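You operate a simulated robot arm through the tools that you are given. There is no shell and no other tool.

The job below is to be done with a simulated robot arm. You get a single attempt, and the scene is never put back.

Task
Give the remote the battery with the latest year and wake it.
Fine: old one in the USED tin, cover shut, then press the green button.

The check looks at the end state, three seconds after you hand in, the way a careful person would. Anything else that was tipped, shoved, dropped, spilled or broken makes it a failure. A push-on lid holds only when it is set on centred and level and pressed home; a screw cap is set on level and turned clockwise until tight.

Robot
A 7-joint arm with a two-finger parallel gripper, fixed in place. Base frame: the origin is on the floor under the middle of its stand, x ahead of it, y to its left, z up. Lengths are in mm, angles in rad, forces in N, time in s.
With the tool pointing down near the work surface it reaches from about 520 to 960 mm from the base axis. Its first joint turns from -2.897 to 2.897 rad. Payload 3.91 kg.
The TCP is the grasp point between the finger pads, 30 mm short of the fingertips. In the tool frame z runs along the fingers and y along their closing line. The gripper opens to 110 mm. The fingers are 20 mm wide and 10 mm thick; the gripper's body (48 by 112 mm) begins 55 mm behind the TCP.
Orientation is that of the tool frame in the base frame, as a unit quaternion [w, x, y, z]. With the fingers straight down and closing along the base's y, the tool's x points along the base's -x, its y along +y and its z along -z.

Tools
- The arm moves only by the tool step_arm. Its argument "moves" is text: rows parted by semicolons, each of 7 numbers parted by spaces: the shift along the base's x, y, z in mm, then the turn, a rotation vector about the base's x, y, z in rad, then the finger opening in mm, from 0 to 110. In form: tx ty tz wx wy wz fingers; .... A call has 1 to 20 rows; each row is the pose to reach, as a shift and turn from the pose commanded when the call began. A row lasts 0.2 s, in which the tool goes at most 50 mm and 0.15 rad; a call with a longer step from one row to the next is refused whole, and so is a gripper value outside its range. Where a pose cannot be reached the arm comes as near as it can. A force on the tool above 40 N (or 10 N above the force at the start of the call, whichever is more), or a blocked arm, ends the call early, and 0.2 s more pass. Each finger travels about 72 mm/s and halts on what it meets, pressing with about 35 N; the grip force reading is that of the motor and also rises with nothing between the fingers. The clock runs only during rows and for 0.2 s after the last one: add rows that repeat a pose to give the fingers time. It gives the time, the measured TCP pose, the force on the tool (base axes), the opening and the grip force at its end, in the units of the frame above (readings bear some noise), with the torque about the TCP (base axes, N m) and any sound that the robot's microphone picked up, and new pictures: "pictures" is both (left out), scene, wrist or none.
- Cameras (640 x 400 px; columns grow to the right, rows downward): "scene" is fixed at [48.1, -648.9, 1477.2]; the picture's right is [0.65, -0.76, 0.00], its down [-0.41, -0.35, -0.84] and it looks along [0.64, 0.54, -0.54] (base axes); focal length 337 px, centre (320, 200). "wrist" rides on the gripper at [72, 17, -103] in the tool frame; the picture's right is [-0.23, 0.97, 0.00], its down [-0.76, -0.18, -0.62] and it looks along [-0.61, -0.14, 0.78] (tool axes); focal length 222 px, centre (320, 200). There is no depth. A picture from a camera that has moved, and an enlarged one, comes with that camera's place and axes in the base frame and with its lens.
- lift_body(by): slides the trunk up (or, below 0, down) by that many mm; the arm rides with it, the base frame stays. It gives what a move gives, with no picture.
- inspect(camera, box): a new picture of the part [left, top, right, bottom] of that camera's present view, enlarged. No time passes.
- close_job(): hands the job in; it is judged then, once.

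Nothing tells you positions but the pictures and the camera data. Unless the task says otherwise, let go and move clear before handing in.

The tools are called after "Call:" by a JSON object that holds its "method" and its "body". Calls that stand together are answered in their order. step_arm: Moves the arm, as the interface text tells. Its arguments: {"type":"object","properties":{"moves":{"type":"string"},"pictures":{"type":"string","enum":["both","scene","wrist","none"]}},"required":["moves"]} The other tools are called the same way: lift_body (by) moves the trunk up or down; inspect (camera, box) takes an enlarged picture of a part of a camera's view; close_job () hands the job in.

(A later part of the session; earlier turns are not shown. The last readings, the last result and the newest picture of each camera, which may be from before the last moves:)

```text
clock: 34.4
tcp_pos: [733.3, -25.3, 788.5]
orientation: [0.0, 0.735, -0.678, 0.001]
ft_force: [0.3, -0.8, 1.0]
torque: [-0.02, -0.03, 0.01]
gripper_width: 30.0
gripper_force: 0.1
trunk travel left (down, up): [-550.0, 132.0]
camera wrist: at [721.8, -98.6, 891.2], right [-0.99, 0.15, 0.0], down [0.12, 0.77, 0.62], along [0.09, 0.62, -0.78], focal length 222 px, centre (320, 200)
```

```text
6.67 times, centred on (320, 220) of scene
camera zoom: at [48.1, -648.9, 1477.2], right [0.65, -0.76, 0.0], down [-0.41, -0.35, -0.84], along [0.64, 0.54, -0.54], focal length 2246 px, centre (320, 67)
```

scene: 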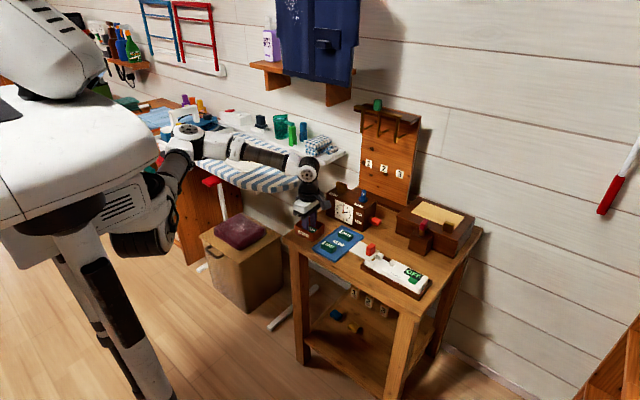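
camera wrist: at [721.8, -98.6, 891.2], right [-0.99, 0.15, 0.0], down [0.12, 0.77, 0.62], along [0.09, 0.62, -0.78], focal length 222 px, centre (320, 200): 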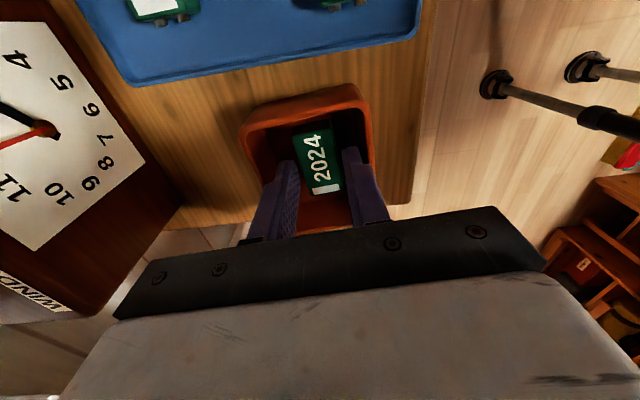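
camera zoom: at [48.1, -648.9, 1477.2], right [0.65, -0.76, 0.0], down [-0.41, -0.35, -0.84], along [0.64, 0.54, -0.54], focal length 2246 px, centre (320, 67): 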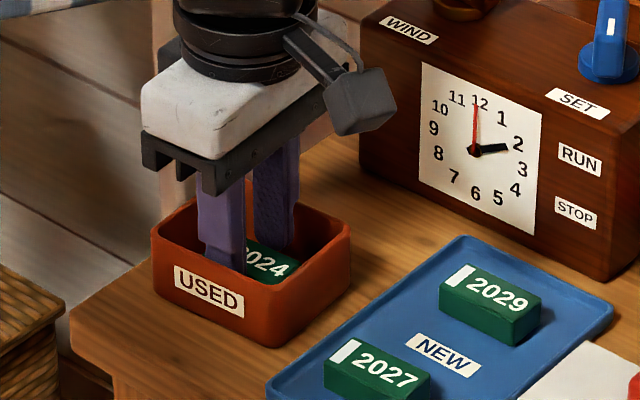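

The 2024 battery is lying in the USED tin. I'll rise straight out, square the gripper again, and go above the 2029 battery on the mat.

Call:
{"method": "step_arm", "body": {"moves": "0 0 30 0 0 0 30; 0 0 70 0 0 0 30; 0 0 100 0 0 0 40; 15 -35 100 0 0 -0.04 40; 30 -75 100 0 0 -0.08 40; 45 -118 100 0 0 -0.08 40; 45 -118 100 0 0 -0.08 40"}}

Call:
{"method": "inspect", "body": {"camera": "wrist", "box": [180, 30, 460, 220]}}

Call:
{"method": "inspect", "body": {"camera": "scene", "box": [285, 190, 375, 270]}}

```text
clock: 36.0
tcp_pos: [777.0, -142.5, 889.7]
orientation: [0.0, -0.707, 0.708, 0.0]
ft_force: [0.1, 0.7, 0.4]
torque: [0.03, 0.02, -0.02]
gripper_width: 39.9
gripper_force: 0.0
trunk travel left (down, up): [-550.0, 132.0]
camera wrist: at [760.0, -215.6, 992.4], right [-0.97, 0.23, 0.0], down [0.18, 0.76, 0.62], along [0.14, 0.61, -0.78], focal length 222 px, centre (320, 200)
```

scene: 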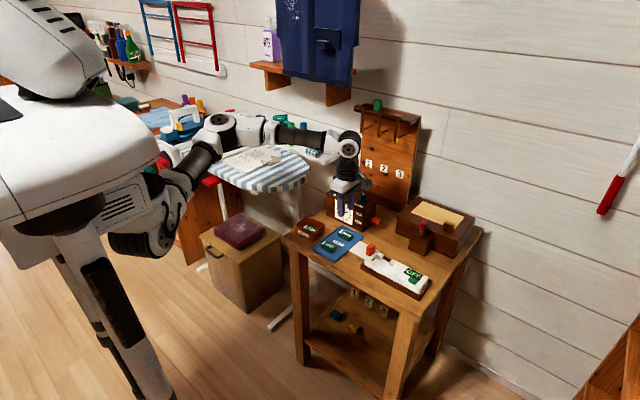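
wrist: 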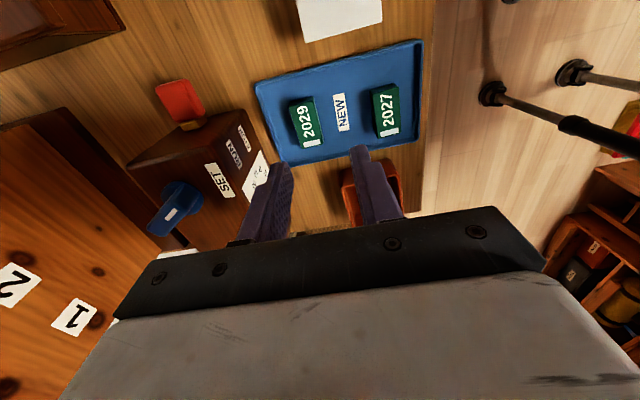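

```text
2.11 times, centred on (320, 125) of wrist
camera zoom: at [760.0, -215.6, 992.4], right [-0.97, 0.23, 0.0], down [0.18, 0.76, 0.62], along [0.14, 0.61, -0.78], focal length 468 px, centre (320, 358)
```

zoom: 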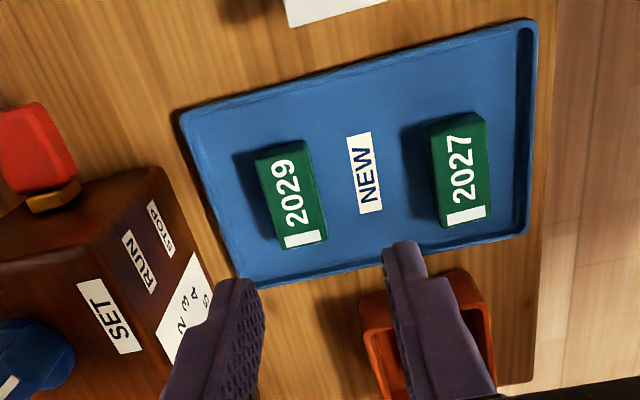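

```text
5.00 times, centred on (330, 230) of scene
camera zoom: at [48.1, -648.9, 1477.2], right [0.65, -0.76, 0.0], down [-0.41, -0.35, -0.84], along [0.64, 0.54, -0.54], focal length 1684 px, centre (270, 50)
```

zoom: 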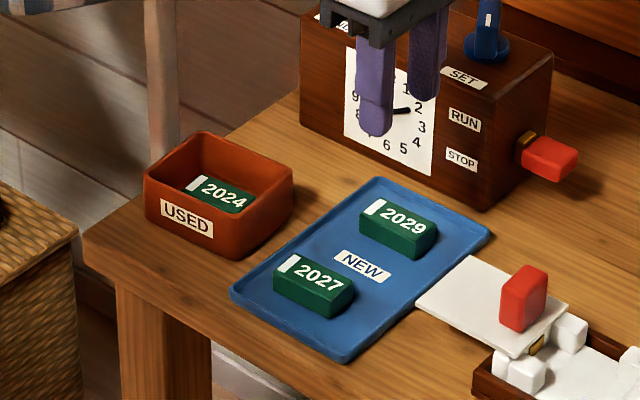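

Call:
{"method": "inspect", "body": {"camera": "wrist", "box": [270, 80, 350, 160]}}

Call:
{"method": "inspect", "body": {"camera": "scene", "box": [325, 220, 365, 250]}}

```text
5.00 times, centred on (310, 120) of wrist
camera zoom: at [760.0, -215.6, 992.4], right [-0.97, 0.23, 0.0], down [0.18, 0.76, 0.62], along [0.14, 0.61, -0.78], focal length 1111 px, centre (370, 600)
```

zoom: 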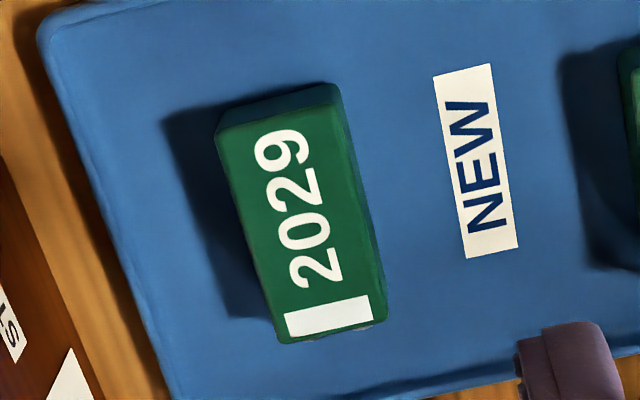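

```text
13.33 times, centred on (345, 235) of scene
camera zoom: at [48.1, -648.9, 1477.2], right [0.65, -0.76, 0.0], down [-0.41, -0.35, -0.84], along [0.64, 0.54, -0.54], focal length 4491 px, centre (-13, -267)
```

zoom: 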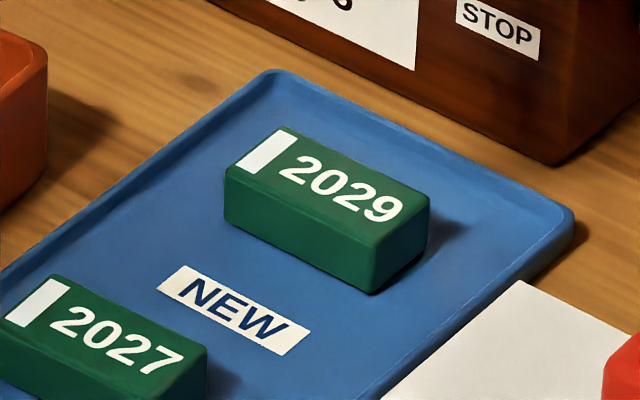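

The 2029 battery is at about (793,-134), square to the axes, with its top at z≈758. The clock's front face at x≈862 leaves room for the hand. I'll move over the battery and partway down.

Call:
{"method": "step_arm", "body": {"moves": "10 5 -20 0 0 0 40; 15 9 -45 0 0 0 40; 15 9 -73 0 0 0 40; 15 9 -73 0 0 0 40"}}

Call:
{"method": "inspect", "body": {"camera": "wrist", "box": [200, 80, 440, 230]}}

Call:
{"method": "inspect", "body": {"camera": "scene", "box": [310, 200, 380, 255]}}

```text
clock: 37.0
tcp_pos: [792.4, -134.0, 816.1]
orientation: [0.0, -0.707, 0.708, 0.001]
ft_force: [-0.1, 0.6, -0.3]
torque: [-0.03, 0.02, 0.02]
gripper_width: 40.1
gripper_force: 0.1
trunk travel left (down, up): [-550.0, 132.0]
camera wrist: at [775.7, -206.5, 918.7], right [-0.97, 0.23, 0.0], down [0.18, 0.76, 0.62], along [0.14, 0.61, -0.78], focal length 222 px, centre (320, 200)
```

scene: 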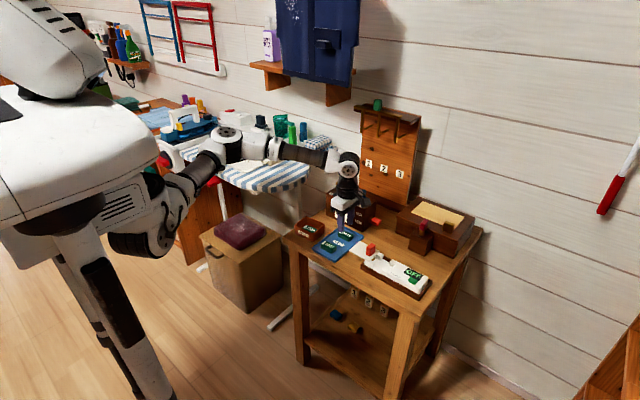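
wrist: 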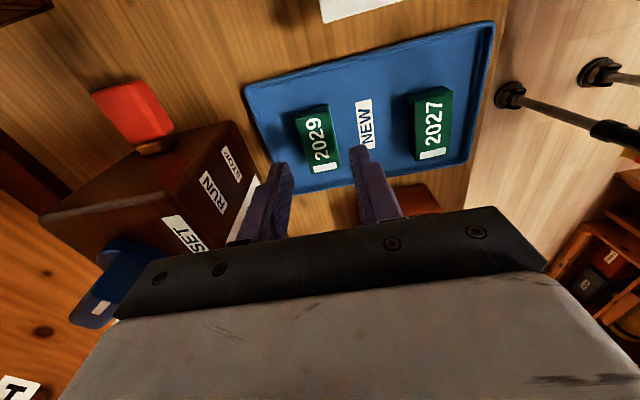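

```text
2.67 times, centred on (320, 155) of wrist
camera zoom: at [775.7, -206.5, 918.7], right [-0.97, 0.23, 0.0], down [0.18, 0.76, 0.62], along [0.14, 0.61, -0.78], focal length 592 px, centre (320, 320)
```

zoom: 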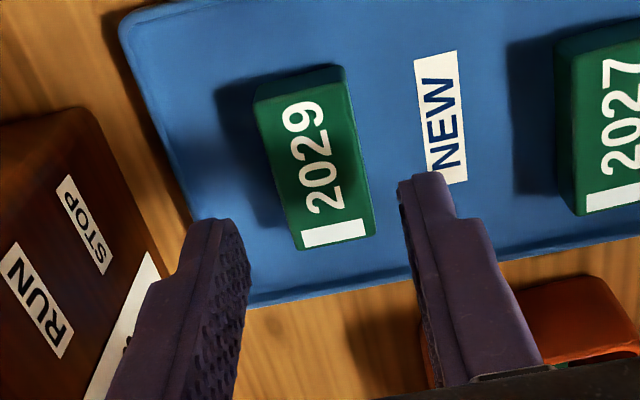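

```text
7.27 times, centred on (345, 228) of scene
camera zoom: at [48.1, -648.9, 1477.2], right [0.65, -0.76, 0.0], down [-0.41, -0.35, -0.84], along [0.64, 0.54, -0.54], focal length 2450 px, centre (138, 0)
```

zoom: 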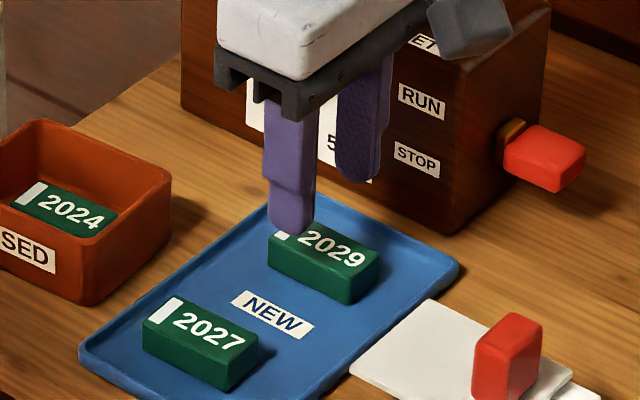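

The fingers are aligned over 2029 to within about 1 mm. I'll descend in steps beside it.

Call:
{"method": "step_arm", "body": {"moves": "-0.5 -0.3 -12 0 0 0 40; -0.5 -0.3 -24 0 0 0 40; -0.5 -0.3 -32 0 0 0 40; -0.5 -0.3 -38 0 0 0 40; -0.5 -0.3 -38 0 0 0 40"}}

Call:
{"method": "inspect", "body": {"camera": "wrist", "box": [200, 80, 440, 230]}}

Call:
{"method": "inspect", "body": {"camera": "scene", "box": [310, 200, 380, 255]}}

```text
clock: 38.2
tcp_pos: [793.9, -134.7, 778.4]
orientation: [0.001, -0.707, 0.707, -0.001]
ft_force: [0.2, 0.8, 0.7]
torque: [0.0, -0.05, -0.05]
gripper_width: 39.8
gripper_force: 0.0
trunk travel left (down, up): [-550.0, 132.0]
camera wrist: at [776.5, -207.8, 880.5], right [-0.97, 0.23, 0.0], down [0.18, 0.76, 0.62], along [0.14, 0.61, -0.78], focal length 222 px, centre (320, 200)
```

scene: 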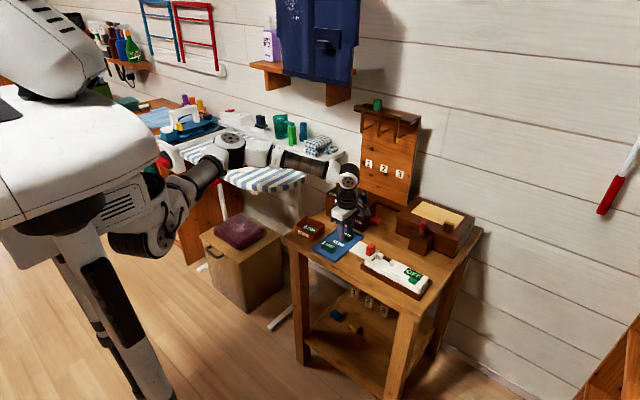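
wrist: 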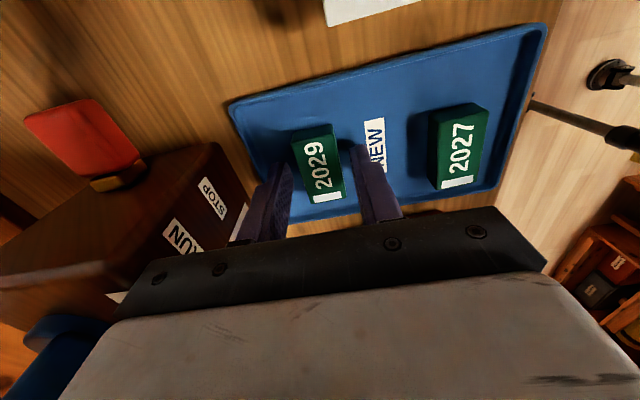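

```text
2.67 times, centred on (320, 155) of wrist
camera zoom: at [776.5, -207.8, 880.5], right [-0.97, 0.23, 0.0], down [0.18, 0.76, 0.62], along [0.14, 0.61, -0.78], focal length 592 px, centre (320, 320)
```

zoom: 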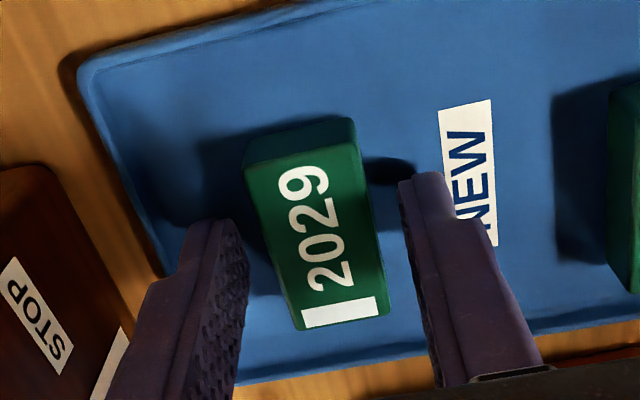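

```text
7.27 times, centred on (345, 228) of scene
camera zoom: at [48.1, -648.9, 1477.2], right [0.65, -0.76, 0.0], down [-0.41, -0.35, -0.84], along [0.64, 0.54, -0.54], focal length 2450 px, centre (138, 0)
```

zoom: 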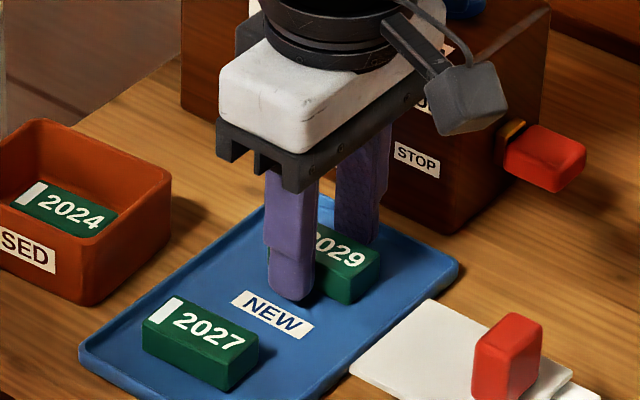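

The 2029 battery sits between the fingers almost exactly as 2024 did when I picked it. I'll close on it.

Call:
{"method": "step_arm", "body": {"moves": "0 0 0 0 0 0 32; 0 0 0 0 0 0 22; 0 0 0 0 0 0 15; 0 0 0 0 0 0 15; 0 0 0 0 0 0 15", "pictures": "wrist"}}

Call:
{"method": "inspect", "body": {"camera": "wrist", "box": [200, 80, 440, 230]}}

```text
clock: 39.4
tcp_pos: [794.4, -135.1, 778.2]
orientation: [0.0, -0.707, 0.707, 0.001]
ft_force: [-0.5, 1.1, 0.2]
torque: [-0.03, -0.02, -0.03]
gripper_width: 24.6
gripper_force: 35.3
trunk travel left (down, up): [-550.0, 132.0]
camera wrist: at [776.4, -207.8, 880.7], right [-0.97, 0.23, 0.0], down [0.18, 0.76, 0.62], along [0.14, 0.61, -0.78], focal length 222 px, centre (320, 200)
```

wrist: 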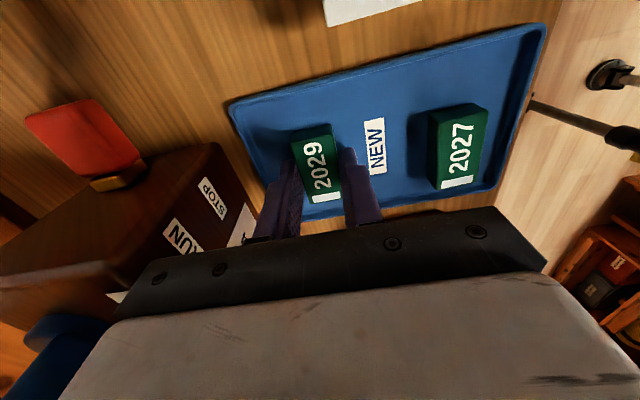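

```text
2.67 times, centred on (320, 155) of wrist
camera zoom: at [776.4, -207.8, 880.7], right [-0.97, 0.23, 0.0], down [0.18, 0.76, 0.62], along [0.14, 0.61, -0.78], focal length 592 px, centre (320, 320)
```

zoom: 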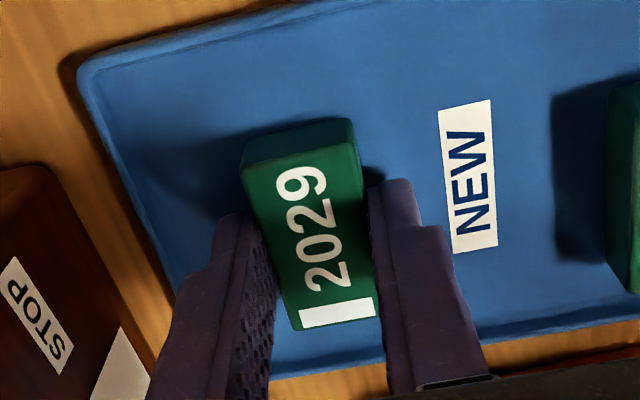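

2029 is held at 24.6 mm with the same stripe orientation. I'll lift it clear and carry it above the empty bay.

Call:
{"method": "step_arm", "body": {"moves": "0 0 5 0 0 0 15; 0 0 20 0 0 0 15; 0 0 50 0 0 0 15; 0 0 95 0 0 0 15; -12 -44 97 0 0 0 15; -24 -88 97 0 0 0 15; -36 -132 97 0 0 0 15; -48 -174.7 97 0 0 0 15; -48 -174.7 82 0 0 0 15; -48 -174.7 82 0 0 0 15"}}

Call:
{"method": "inspect", "body": {"camera": "wrist", "box": [200, 80, 440, 230]}}

Call:
{"method": "inspect", "body": {"camera": "scene", "box": [355, 215, 425, 285]}}

```text
clock: 41.6
tcp_pos: [745.9, -310.0, 857.5]
orientation: [0.0, 0.707, -0.707, 0.001]
ft_force: [-0.9, -0.9, -0.5]
torque: [-0.02, -0.02, 0.03]
gripper_width: 24.7
gripper_force: 34.8
trunk travel left (down, up): [-550.0, 132.0]
camera wrist: at [728.7, -381.8, 961.6], right [-0.97, 0.23, 0.0], down [0.18, 0.76, 0.62], along [0.14, 0.61, -0.78], focal length 222 px, centre (320, 200)
```

scene: 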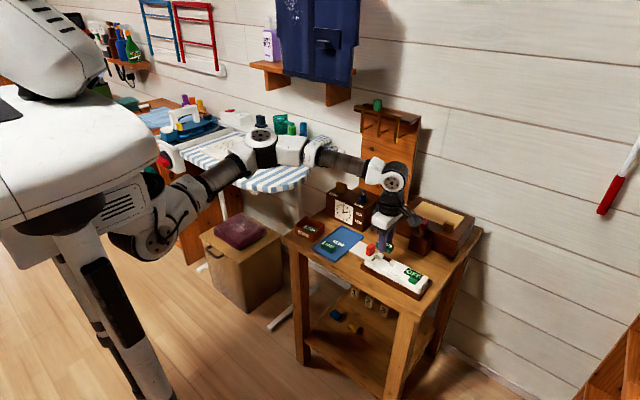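
wrist: 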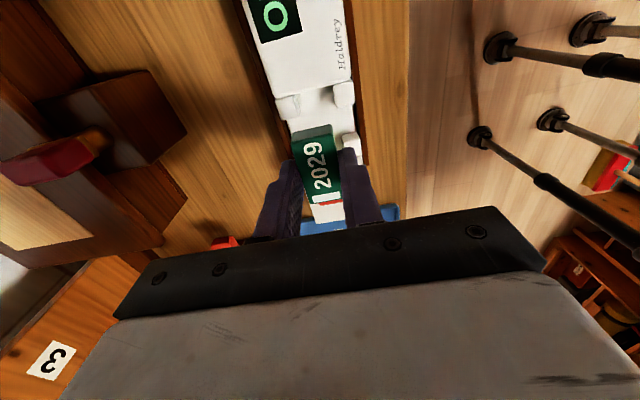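

```text
2.67 times, centred on (320, 155) of wrist
camera zoom: at [728.7, -381.8, 961.6], right [-0.97, 0.23, 0.0], down [0.18, 0.76, 0.62], along [0.14, 0.61, -0.78], focal length 592 px, centre (320, 320)
```

zoom: 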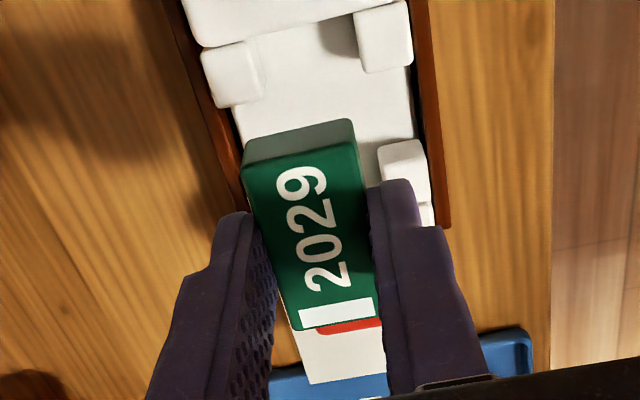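

```text
5.71 times, centred on (390, 250) of scene
camera zoom: at [48.1, -648.9, 1477.2], right [0.65, -0.76, 0.0], down [-0.41, -0.35, -0.84], along [0.64, 0.54, -0.54], focal length 1925 px, centre (-80, -86)
```

zoom: 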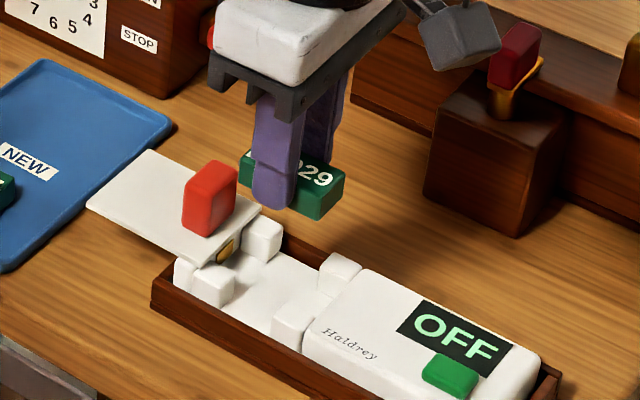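

The battery hangs over the bay in the same pose 2024 had when it came out. I'll lower it slowly and check force along the way.

Call:
{"method": "step_arm", "body": {"moves": "0 0 -20 0 0 0 15; 0 0 -40 0 0 0 15; 0 0 -50 0 0 0 15; 0 0 -57 0 0 0 15; 0 0 -62 0 0 0 15; 0 0 -62 0 0 0 15"}}

Call:
{"method": "inspect", "body": {"camera": "wrist", "box": [200, 80, 440, 230]}}

Call:
{"method": "inspect", "body": {"camera": "scene", "box": [355, 240, 415, 285]}}

```text
clock: 43.0
tcp_pos: [743.9, -309.3, 796.4]
orientation: [-0.001, 0.707, -0.707, 0.0]
ft_force: [-0.4, -1.0, -0.2]
torque: [0.03, 0.01, 0.0]
gripper_width: 25.0
gripper_force: 35.1
trunk travel left (down, up): [-550.0, 132.0]
camera wrist: at [727.8, -381.4, 900.2], right [-0.97, 0.23, 0.0], down [0.18, 0.76, 0.62], along [0.14, 0.61, -0.78], focal length 222 px, centre (320, 200)
```

scene: 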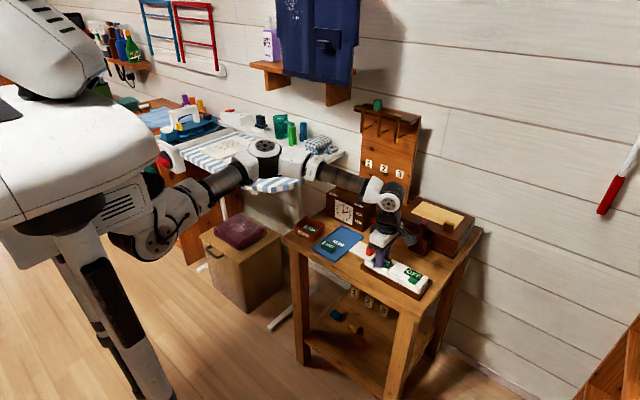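
wrist: 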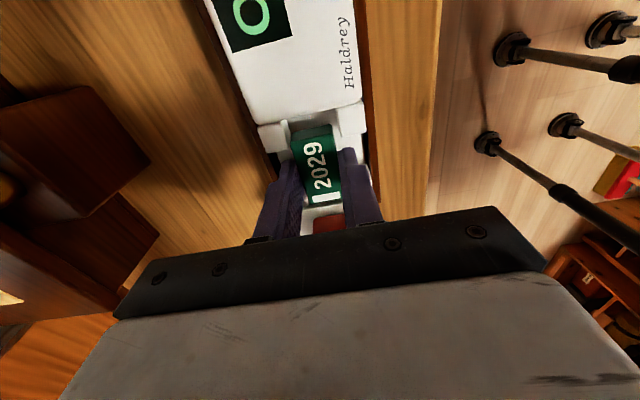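

```text
2.67 times, centred on (320, 155) of wrist
camera zoom: at [727.8, -381.4, 900.2], right [-0.97, 0.23, 0.0], down [0.18, 0.76, 0.62], along [0.14, 0.61, -0.78], focal length 592 px, centre (320, 320)
```

zoom: 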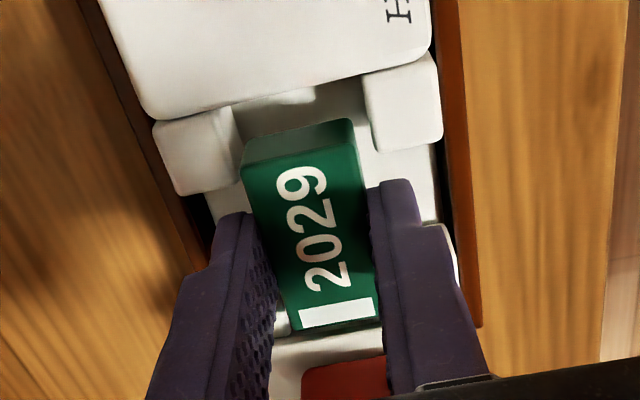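

```text
8.89 times, centred on (385, 262) of scene
camera zoom: at [48.1, -648.9, 1477.2], right [0.65, -0.76, 0.0], down [-0.41, -0.35, -0.84], along [0.64, 0.54, -0.54], focal length 2994 px, centre (-258, -356)
```

zoom: 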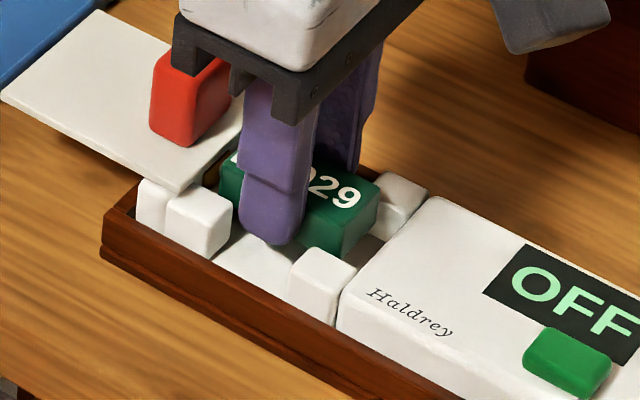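

The battery is entering between the blocks with no contact force. I'll continue in small steps until it touches the bay floor.

Call:
{"method": "step_arm", "body": {"moves": "0 0 -2 0 0 0 15; 0 0 -4 0 0 0 15; 0 0 -6 0 0 0 15; 0 0 -8 0 0 0 15; 0 0 -8 0 0 0 15", "pictures": "wrist"}}

Call:
{"method": "inspect", "body": {"camera": "scene", "box": [355, 240, 415, 285]}}

```text
clock: 44.2
tcp_pos: [745.1, -309.7, 788.3]
orientation: [0.0, 0.708, -0.707, 0.0]
ft_force: [-0.4, -0.1, -0.5]
torque: [0.0, -0.01, 0.02]
gripper_width: 24.8
gripper_force: 34.7
trunk travel left (down, up): [-550.0, 132.0]
camera wrist: at [727.7, -381.9, 892.3], right [-0.97, 0.23, 0.0], down [0.18, 0.76, 0.62], along [0.14, 0.61, -0.78], focal length 222 px, centre (320, 200)
```

wrist: 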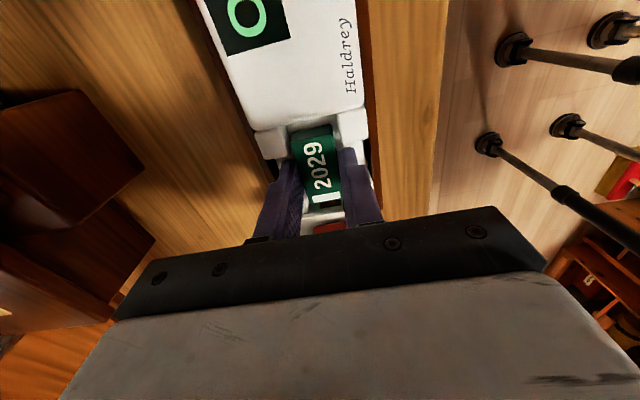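

```text
8.89 times, centred on (385, 262) of scene
camera zoom: at [48.1, -648.9, 1477.2], right [0.65, -0.76, 0.0], down [-0.41, -0.35, -0.84], along [0.64, 0.54, -0.54], focal length 2994 px, centre (-258, -356)
```

zoom: 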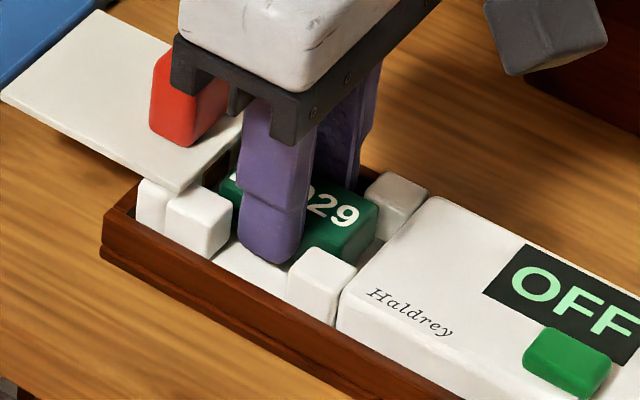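

Call:
{"method": "step_arm", "body": {"moves": "0 0 -1 0 0 0 15; 0 0 -2 0 0 0 15; 0 0 -2 0 0 0 15", "pictures": "none"}}

```text
clock: 45.0
tcp_pos: [745.6, -310.3, 788.0]
orientation: [0.0, 0.708, -0.707, 0.0]
ft_force: [-0.5, 0.1, 1.8]
torque: [-0.02, 0.03, -0.01]
gripper_width: 25.0
gripper_force: 34.6
trunk travel left (down, up): [-550.0, 132.0]
```

Call:
{"method": "step_arm", "body": {"moves": "0 0 -0.5 0 0 0 15; 0 0 -1 0 0 0 15; 0 0 -1 0 0 0 15", "pictures": "none"}}

```text
clock: 45.8
tcp_pos: [745.7, -309.2, 787.4]
orientation: [0.0, -0.707, 0.707, -0.002]
ft_force: [1.9, 0.4, 10.8]
torque: [0.07, -0.03, 0.04]
gripper_width: 24.8
gripper_force: 34.8
trunk travel left (down, up): [-550.0, 132.0]
```

There's firm contact at 10.8 N, as expected at floor level. I'll relieve the pressure slightly and confirm it's seated before releasing.

Call:
{"method": "step_arm", "body": {"moves": "0 0 0.7 0 0 0 15; 0 0 0.7 0 0 0 15", "pictures": "wrist"}}

Call:
{"method": "inspect", "body": {"camera": "wrist", "box": [220, 80, 420, 230]}}

Call:
{"method": "inspect", "body": {"camera": "scene", "box": [355, 240, 415, 285]}}

```text
clock: 46.4
tcp_pos: [745.2, -309.3, 788.4]
orientation: [0.0, -0.707, 0.707, -0.001]
ft_force: [2.5, -3.1, 10.0]
torque: [-0.04, -0.04, -0.02]
gripper_width: 24.6
gripper_force: 34.8
trunk travel left (down, up): [-550.0, 132.0]
camera wrist: at [727.8, -381.7, 890.6], right [-0.97, 0.23, 0.0], down [0.18, 0.76, 0.62], along [0.14, 0.61, -0.78], focal length 222 px, centre (320, 200)
```

wrist: 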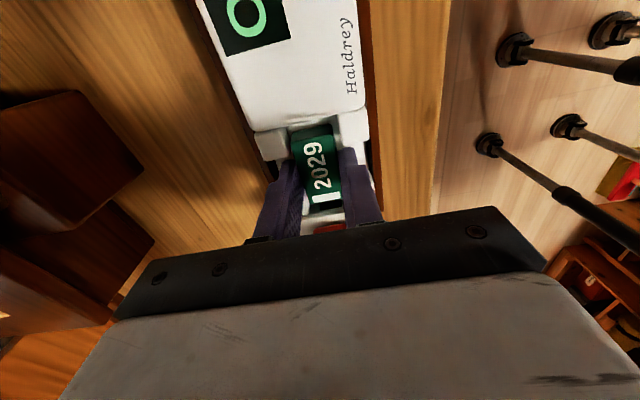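

```text
2.67 times, centred on (320, 155) of wrist
camera zoom: at [727.8, -381.7, 890.6], right [-0.97, 0.23, 0.0], down [0.18, 0.76, 0.62], along [0.14, 0.61, -0.78], focal length 592 px, centre (320, 320)
```

zoom: 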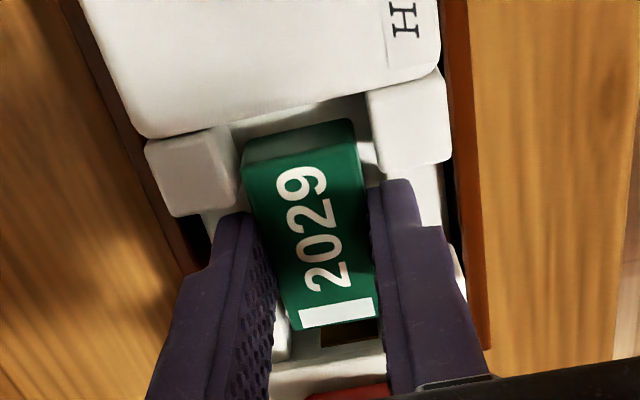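

```text
8.89 times, centred on (385, 262) of scene
camera zoom: at [48.1, -648.9, 1477.2], right [0.65, -0.76, 0.0], down [-0.41, -0.35, -0.84], along [0.64, 0.54, -0.54], focal length 2994 px, centre (-258, -356)
```

zoom: 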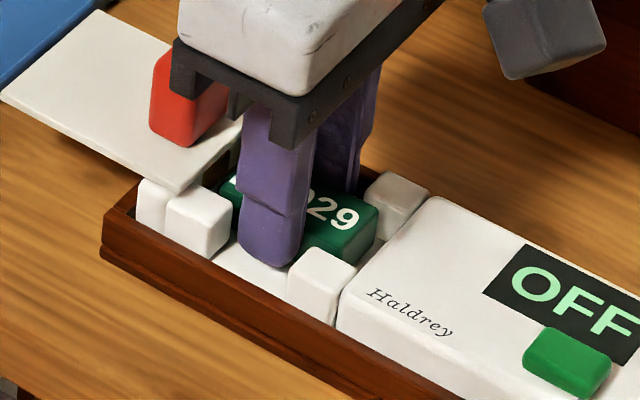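

The battery looks within about 1 mm of its seat. I'll open the fingers gently and let it settle, then compare with how 2024 sat.

Call:
{"method": "step_arm", "body": {"moves": "0 0 0 0 0 0 27; 0 0 0 0 0 0 32; 0 0 0 0 0 0 38; 0 0 0 0 0 0 40; 0 0 0 0 0 0 40", "pictures": "wrist"}}

Call:
{"method": "inspect", "body": {"camera": "wrist", "box": [220, 80, 420, 230]}}

Call:
{"method": "inspect", "body": {"camera": "scene", "box": [355, 240, 415, 285]}}

```text
clock: 47.6
tcp_pos: [745.6, -309.3, 786.5]
orientation: [0.0, -0.707, 0.707, 0.0]
ft_force: [-0.8, 0.9, 0.5]
torque: [0.0, -0.01, 0.0]
gripper_width: 39.8
gripper_force: 0.0
trunk travel left (down, up): [-550.0, 132.0]
camera wrist: at [728.3, -381.6, 889.5], right [-0.97, 0.23, 0.0], down [0.18, 0.76, 0.62], along [0.14, 0.61, -0.78], focal length 222 px, centre (320, 200)
```

wrist: 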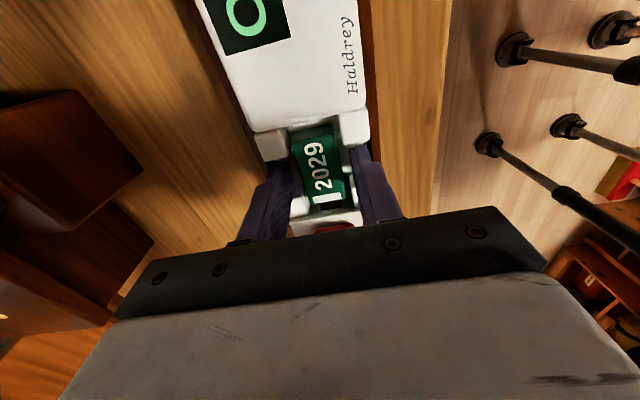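

```text
2.67 times, centred on (320, 155) of wrist
camera zoom: at [728.3, -381.6, 889.5], right [-0.97, 0.23, 0.0], down [0.18, 0.76, 0.62], along [0.14, 0.61, -0.78], focal length 592 px, centre (320, 320)
```

zoom: 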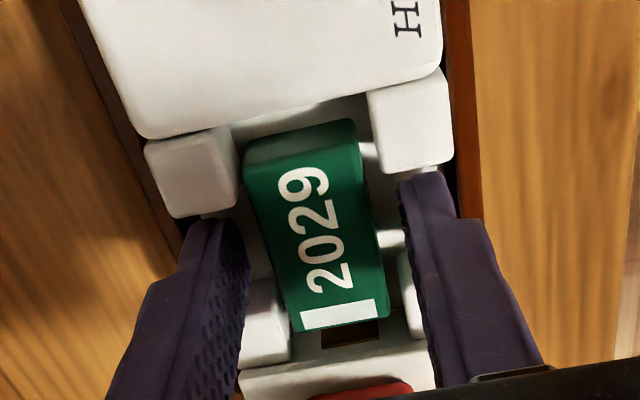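

```text
8.89 times, centred on (385, 262) of scene
camera zoom: at [48.1, -648.9, 1477.2], right [0.65, -0.76, 0.0], down [-0.41, -0.35, -0.84], along [0.64, 0.54, -0.54], focal length 2994 px, centre (-258, -356)
```

zoom: 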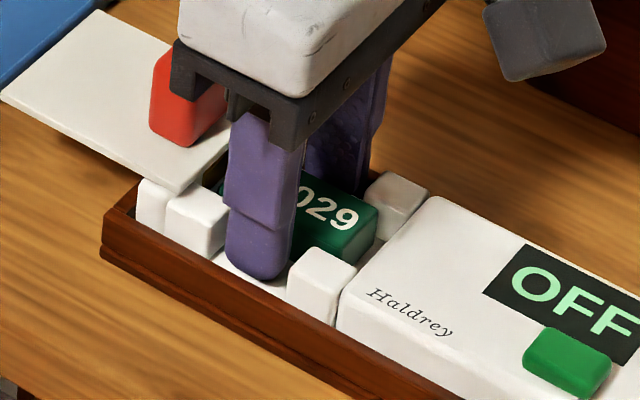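

2029 now sits exactly where 2024 was. I'll withdraw straight up and check the bay from above.

Call:
{"method": "step_arm", "body": {"moves": "0 0 8 0 0 0 40; 0 0 25 0 0 0 40; 0 0 60 0 0 0 40; 0 0 95 0 0 0 40; 0 0 95 0 0 0 40"}}

Call:
{"method": "inspect", "body": {"camera": "wrist", "box": [220, 30, 420, 230]}}

Call:
{"method": "inspect", "body": {"camera": "scene", "box": [360, 245, 405, 280]}}

```text
clock: 48.8
tcp_pos: [745.4, -308.4, 881.3]
orientation: [0.0, -0.707, 0.707, 0.0]
ft_force: [-0.1, 0.0, 0.5]
torque: [0.05, -0.02, 0.0]
gripper_width: 40.1
gripper_force: 0.0
trunk travel left (down, up): [-550.0, 132.0]
camera wrist: at [727.7, -381.1, 984.6], right [-0.97, 0.23, 0.0], down [0.18, 0.76, 0.62], along [0.14, 0.61, -0.78], focal length 222 px, centre (320, 200)
```

scene: 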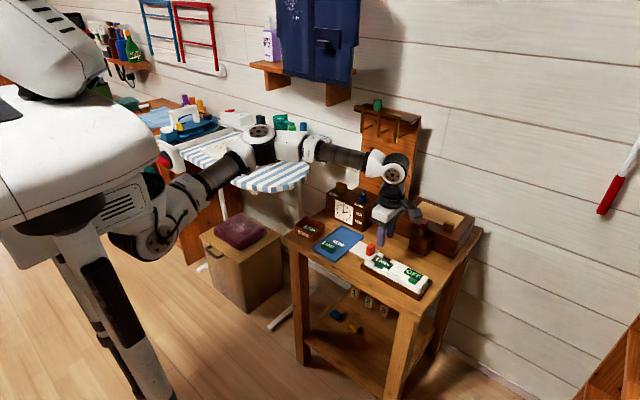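
wrist: 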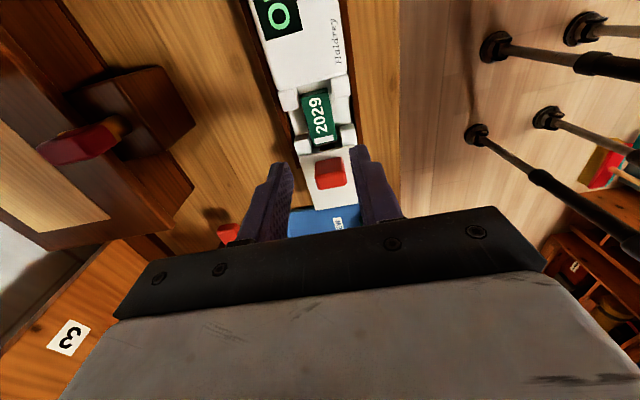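

```text
2.00 times, centred on (320, 130) of wrist
camera zoom: at [727.7, -381.1, 984.6], right [-0.97, 0.23, 0.0], down [0.18, 0.76, 0.62], along [0.14, 0.61, -0.78], focal length 444 px, centre (320, 340)
```

zoom: 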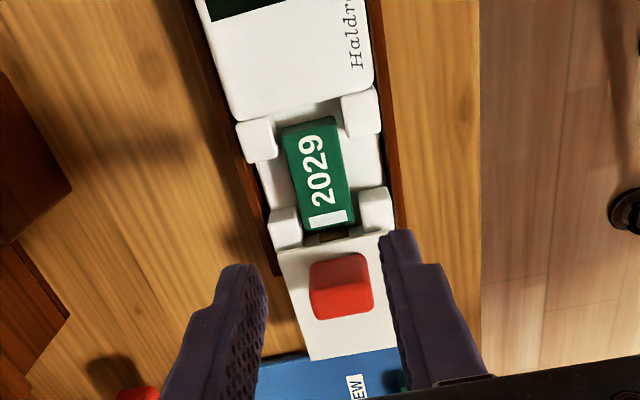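

```text
11.43 times, centred on (382, 262) of scene
camera zoom: at [48.1, -648.9, 1477.2], right [0.65, -0.76, 0.0], down [-0.41, -0.35, -0.84], along [0.64, 0.54, -0.54], focal length 3850 px, centre (-394, -514)
```

zoom: 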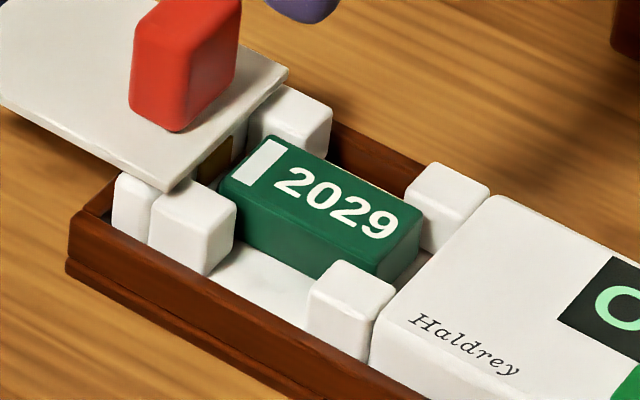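

2029 is seated with its edges matching the old battery's position. Now I'll move over the red knob, gripping it along x this time, to slide the cover shut.

Call:
{"method": "step_arm", "body": {"moves": "1 15 0 0 0 0 50; 1.5 30 0 0 0 0 56; 1.5 44.5 0 0 0 0 56; 1.5 44.5 -25 0 0 0 56; 1.5 44.5 -50 0 0 0 56; 1.5 44.5 -50 0 0 0 56"}}

Call:
{"method": "inspect", "body": {"camera": "wrist", "box": [220, 80, 420, 230]}}

Call:
{"method": "inspect", "body": {"camera": "scene", "box": [345, 225, 415, 285]}}

```text
clock: 50.2
tcp_pos: [748.2, -264.7, 832.3]
orientation: [0.0, -0.707, 0.708, 0.0]
ft_force: [-0.1, -0.3, -0.9]
torque: [0.01, -0.03, 0.0]
gripper_width: 55.9
gripper_force: 0.1
trunk travel left (down, up): [-550.0, 132.0]
camera wrist: at [730.8, -337.4, 935.2], right [-0.97, 0.23, 0.0], down [0.18, 0.76, 0.62], along [0.14, 0.61, -0.78], focal length 222 px, centre (320, 200)
```

scene: 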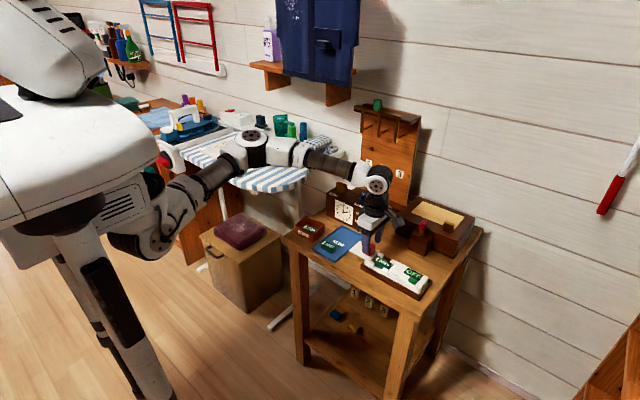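
wrist: 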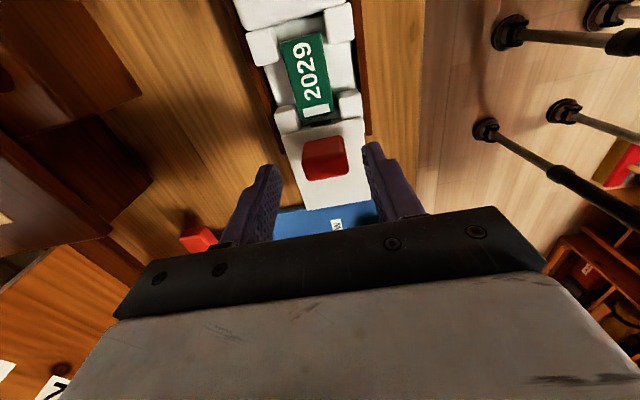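

```text
2.67 times, centred on (320, 155) of wrist
camera zoom: at [730.8, -337.4, 935.2], right [-0.97, 0.23, 0.0], down [0.18, 0.76, 0.62], along [0.14, 0.61, -0.78], focal length 592 px, centre (320, 320)
```

zoom: 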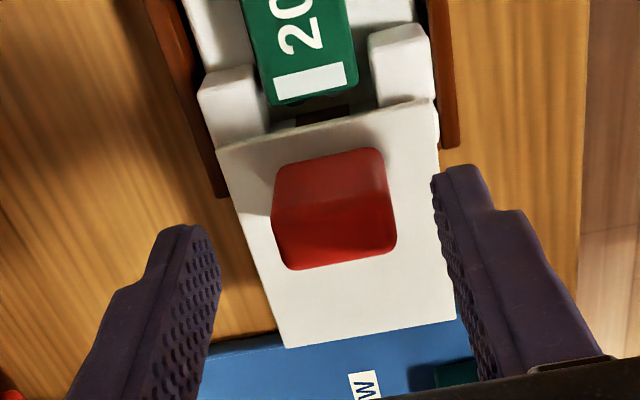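

```text
6.67 times, centred on (380, 255) of scene
camera zoom: at [48.1, -648.9, 1477.2], right [0.65, -0.76, 0.0], down [-0.41, -0.35, -0.84], along [0.64, 0.54, -0.54], focal length 2246 px, centre (-80, -167)
```

zoom: 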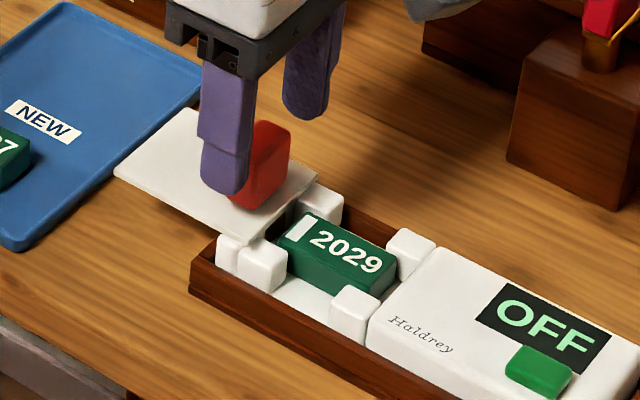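

Call:
{"method": "step_arm", "body": {"moves": "-1.5 0 -8 0 0 0 56; -1.5 0 -16 0 0 0 56; -1.5 0 -16.5 0 0 0 44; -1.5 0 -16.5 0 0 0 30; -1.5 0 -16.5 0 0 0 20; -1.5 0 -16.5 0 0 0 20; -1.5 0 -16.5 0 0 0 20"}}

Call:
{"method": "inspect", "body": {"camera": "wrist", "box": [220, 80, 420, 230]}}

Call:
{"method": "inspect", "body": {"camera": "scene", "box": [345, 225, 415, 285]}}

```text
clock: 51.8
tcp_pos: [744.2, -264.8, 813.9]
orientation: [0.0, -0.707, 0.707, 0.0]
ft_force: [0.1, 0.0, 0.0]
torque: [-0.01, 0.05, -0.12]
gripper_width: 29.2
gripper_force: 34.4
trunk travel left (down, up): [-550.0, 132.0]
camera wrist: at [728.3, -336.4, 918.0], right [-0.97, 0.23, 0.0], down [0.18, 0.76, 0.62], along [0.14, 0.61, -0.78], focal length 222 px, centre (320, 200)
```

scene: 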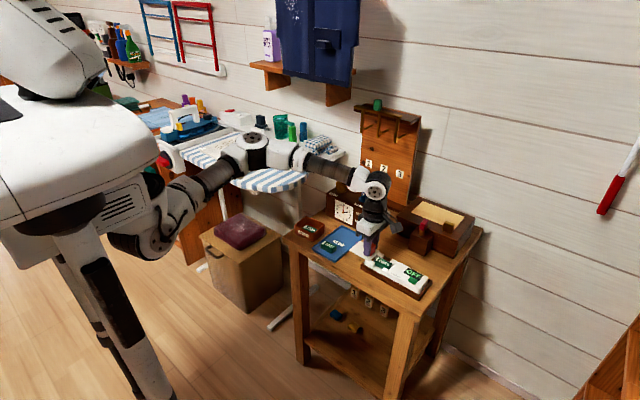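
wrist: 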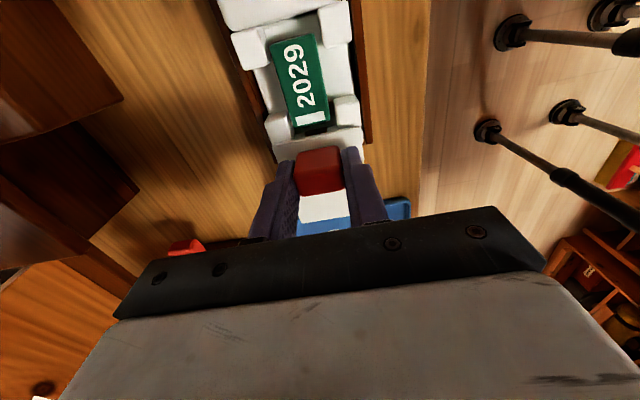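

```text
2.67 times, centred on (320, 155) of wrist
camera zoom: at [728.3, -336.4, 918.0], right [-0.97, 0.23, 0.0], down [0.18, 0.76, 0.62], along [0.14, 0.61, -0.78], focal length 592 px, centre (320, 320)
```

zoom: 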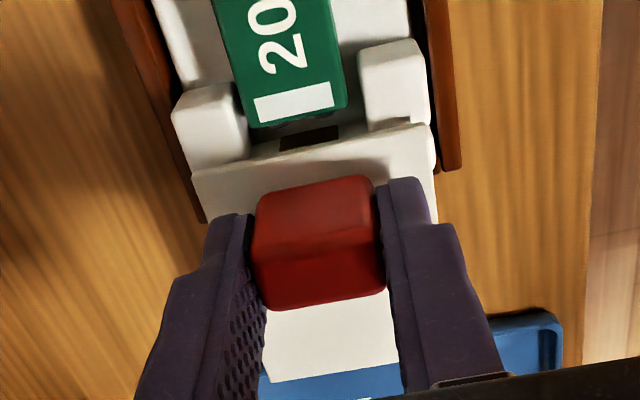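

```text
6.67 times, centred on (380, 255) of scene
camera zoom: at [48.1, -648.9, 1477.2], right [0.65, -0.76, 0.0], down [-0.41, -0.35, -0.84], along [0.64, 0.54, -0.54], focal length 2246 px, centre (-80, -167)
```

zoom: 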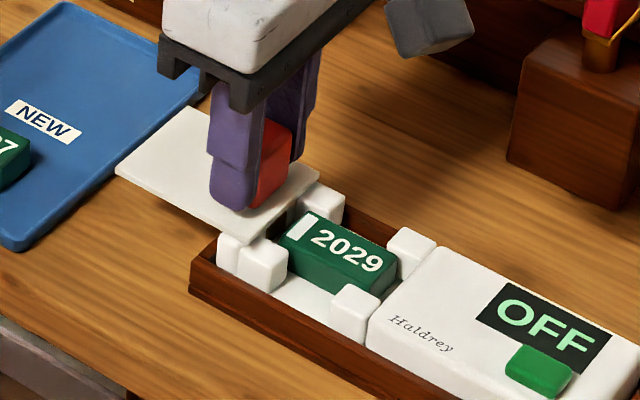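

The knob is gripped at 29 mm. I'll slide the cover back towards −y in small steps, watching the side force.

Call:
{"method": "step_arm", "body": {"moves": "0 -3 0 0 0 0 20; 0 -6 0 0 0 0 20; 0 -10 0 0 0 0 20; 0 -14 0 0 0 0 20; 0 -18 0 0 0 0 20; 0 -22 0 0 0 0 20; 0 -22 0 0 0 0 20"}}

Call:
{"method": "inspect", "body": {"camera": "scene", "box": [345, 225, 440, 300]}}

```text
clock: 53.4
tcp_pos: [745.5, -287.7, 814.6]
orientation: [0.0, 0.707, -0.707, 0.0]
ft_force: [0.2, -0.8, 0.4]
torque: [0.13, 0.04, -0.06]
gripper_width: 28.9
gripper_force: 35.2
trunk travel left (down, up): [-550.0, 132.0]
camera wrist: at [728.1, -359.5, 918.1], right [-0.97, 0.23, 0.0], down [0.18, 0.76, 0.62], along [0.14, 0.61, -0.78], focal length 222 px, centre (320, 200)
```

scene: 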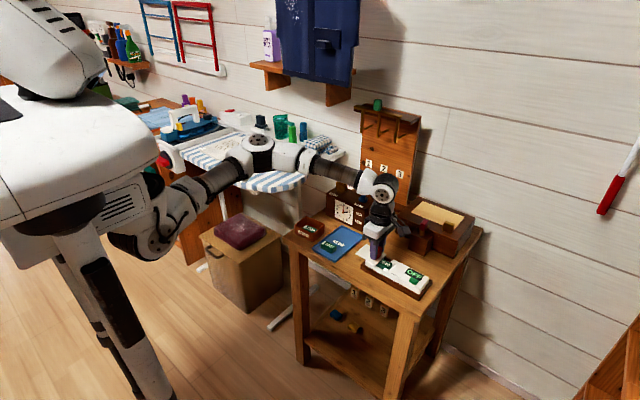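
wrist: 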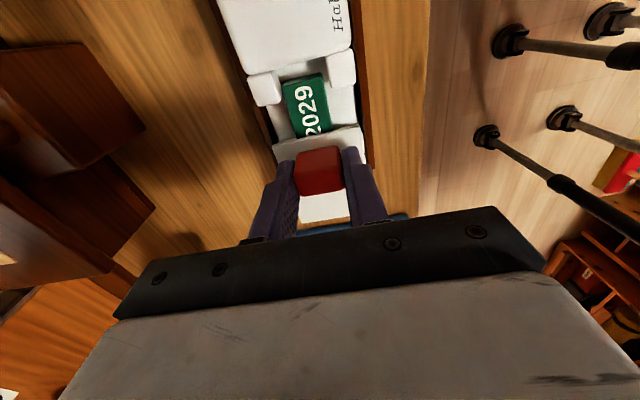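

```text
5.33 times, centred on (392, 262) of scene
camera zoom: at [48.1, -648.9, 1477.2], right [0.65, -0.76, 0.0], down [-0.41, -0.35, -0.84], along [0.64, 0.54, -0.54], focal length 1796 px, centre (-67, -133)
```

zoom: 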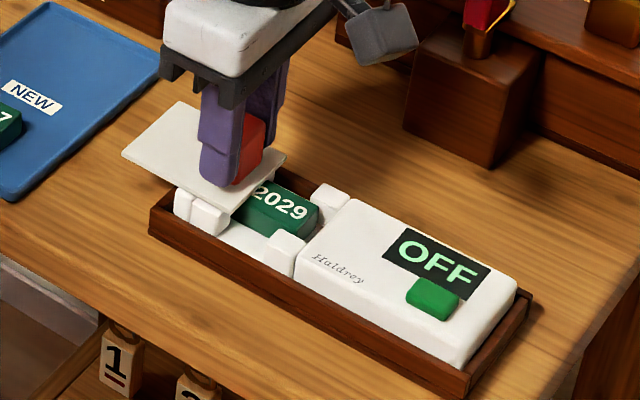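

The cover is moving smoothly with under 1 N of resistance. I'll continue towards closed.

Call:
{"method": "step_arm", "body": {"moves": "0 -4 0 0 0 0 20; 0 -8 0 0 0 0 20; 0 -12 0 0 0 0 20; 0 -16 0 0 0 0 20; 0 -20 0 0 0 0 20; 0 -24 0 0 0 0 20; 0 -28 0 0 0 0 20; 0 -31 0 0 0 0 20; 0 -31 0 0 0 0 20", "pictures": "wrist"}}

Call:
{"method": "inspect", "body": {"camera": "scene", "box": [345, 225, 440, 300]}}

Call:
{"method": "inspect", "body": {"camera": "wrist", "box": [220, 60, 420, 210]}}

```text
clock: 55.4
tcp_pos: [744.3, -318.3, 815.3]
orientation: [0.0, -0.707, 0.707, -0.001]
ft_force: [-0.2, -0.1, -0.7]
torque: [0.1, 0.0, 0.03]
gripper_width: 29.1
gripper_force: 35.3
trunk travel left (down, up): [-550.0, 132.0]
camera wrist: at [727.6, -389.8, 918.5], right [-0.97, 0.23, 0.0], down [0.18, 0.76, 0.62], along [0.14, 0.61, -0.78], focal length 222 px, centre (320, 200)
```

wrist: 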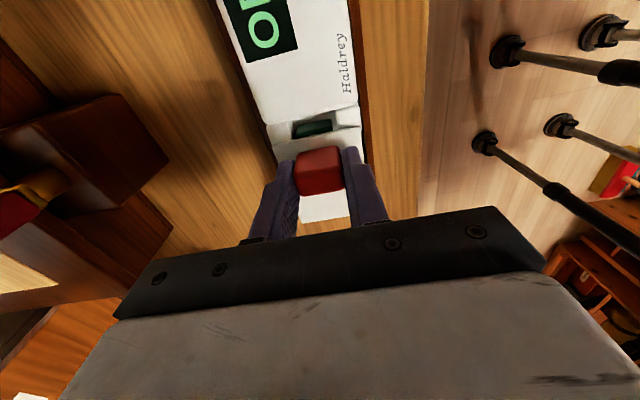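

```text
5.33 times, centred on (392, 262) of scene
camera zoom: at [48.1, -648.9, 1477.2], right [0.65, -0.76, 0.0], down [-0.41, -0.35, -0.84], along [0.64, 0.54, -0.54], focal length 1796 px, centre (-67, -133)
```

zoom: 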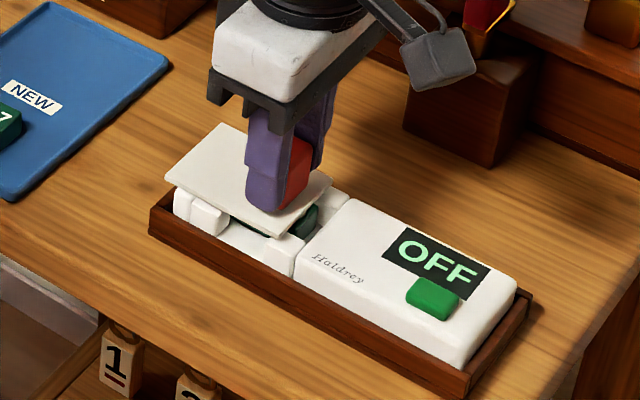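

```text
2.67 times, centred on (320, 135) of wrist
camera zoom: at [727.6, -389.8, 918.5], right [-0.97, 0.23, 0.0], down [0.18, 0.76, 0.62], along [0.14, 0.61, -0.78], focal length 592 px, centre (320, 373)
```

zoom: 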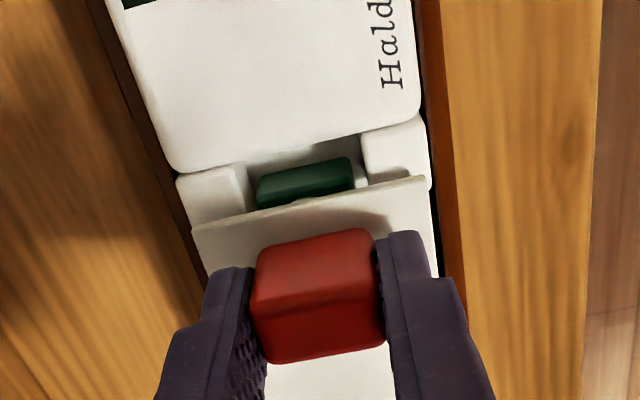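

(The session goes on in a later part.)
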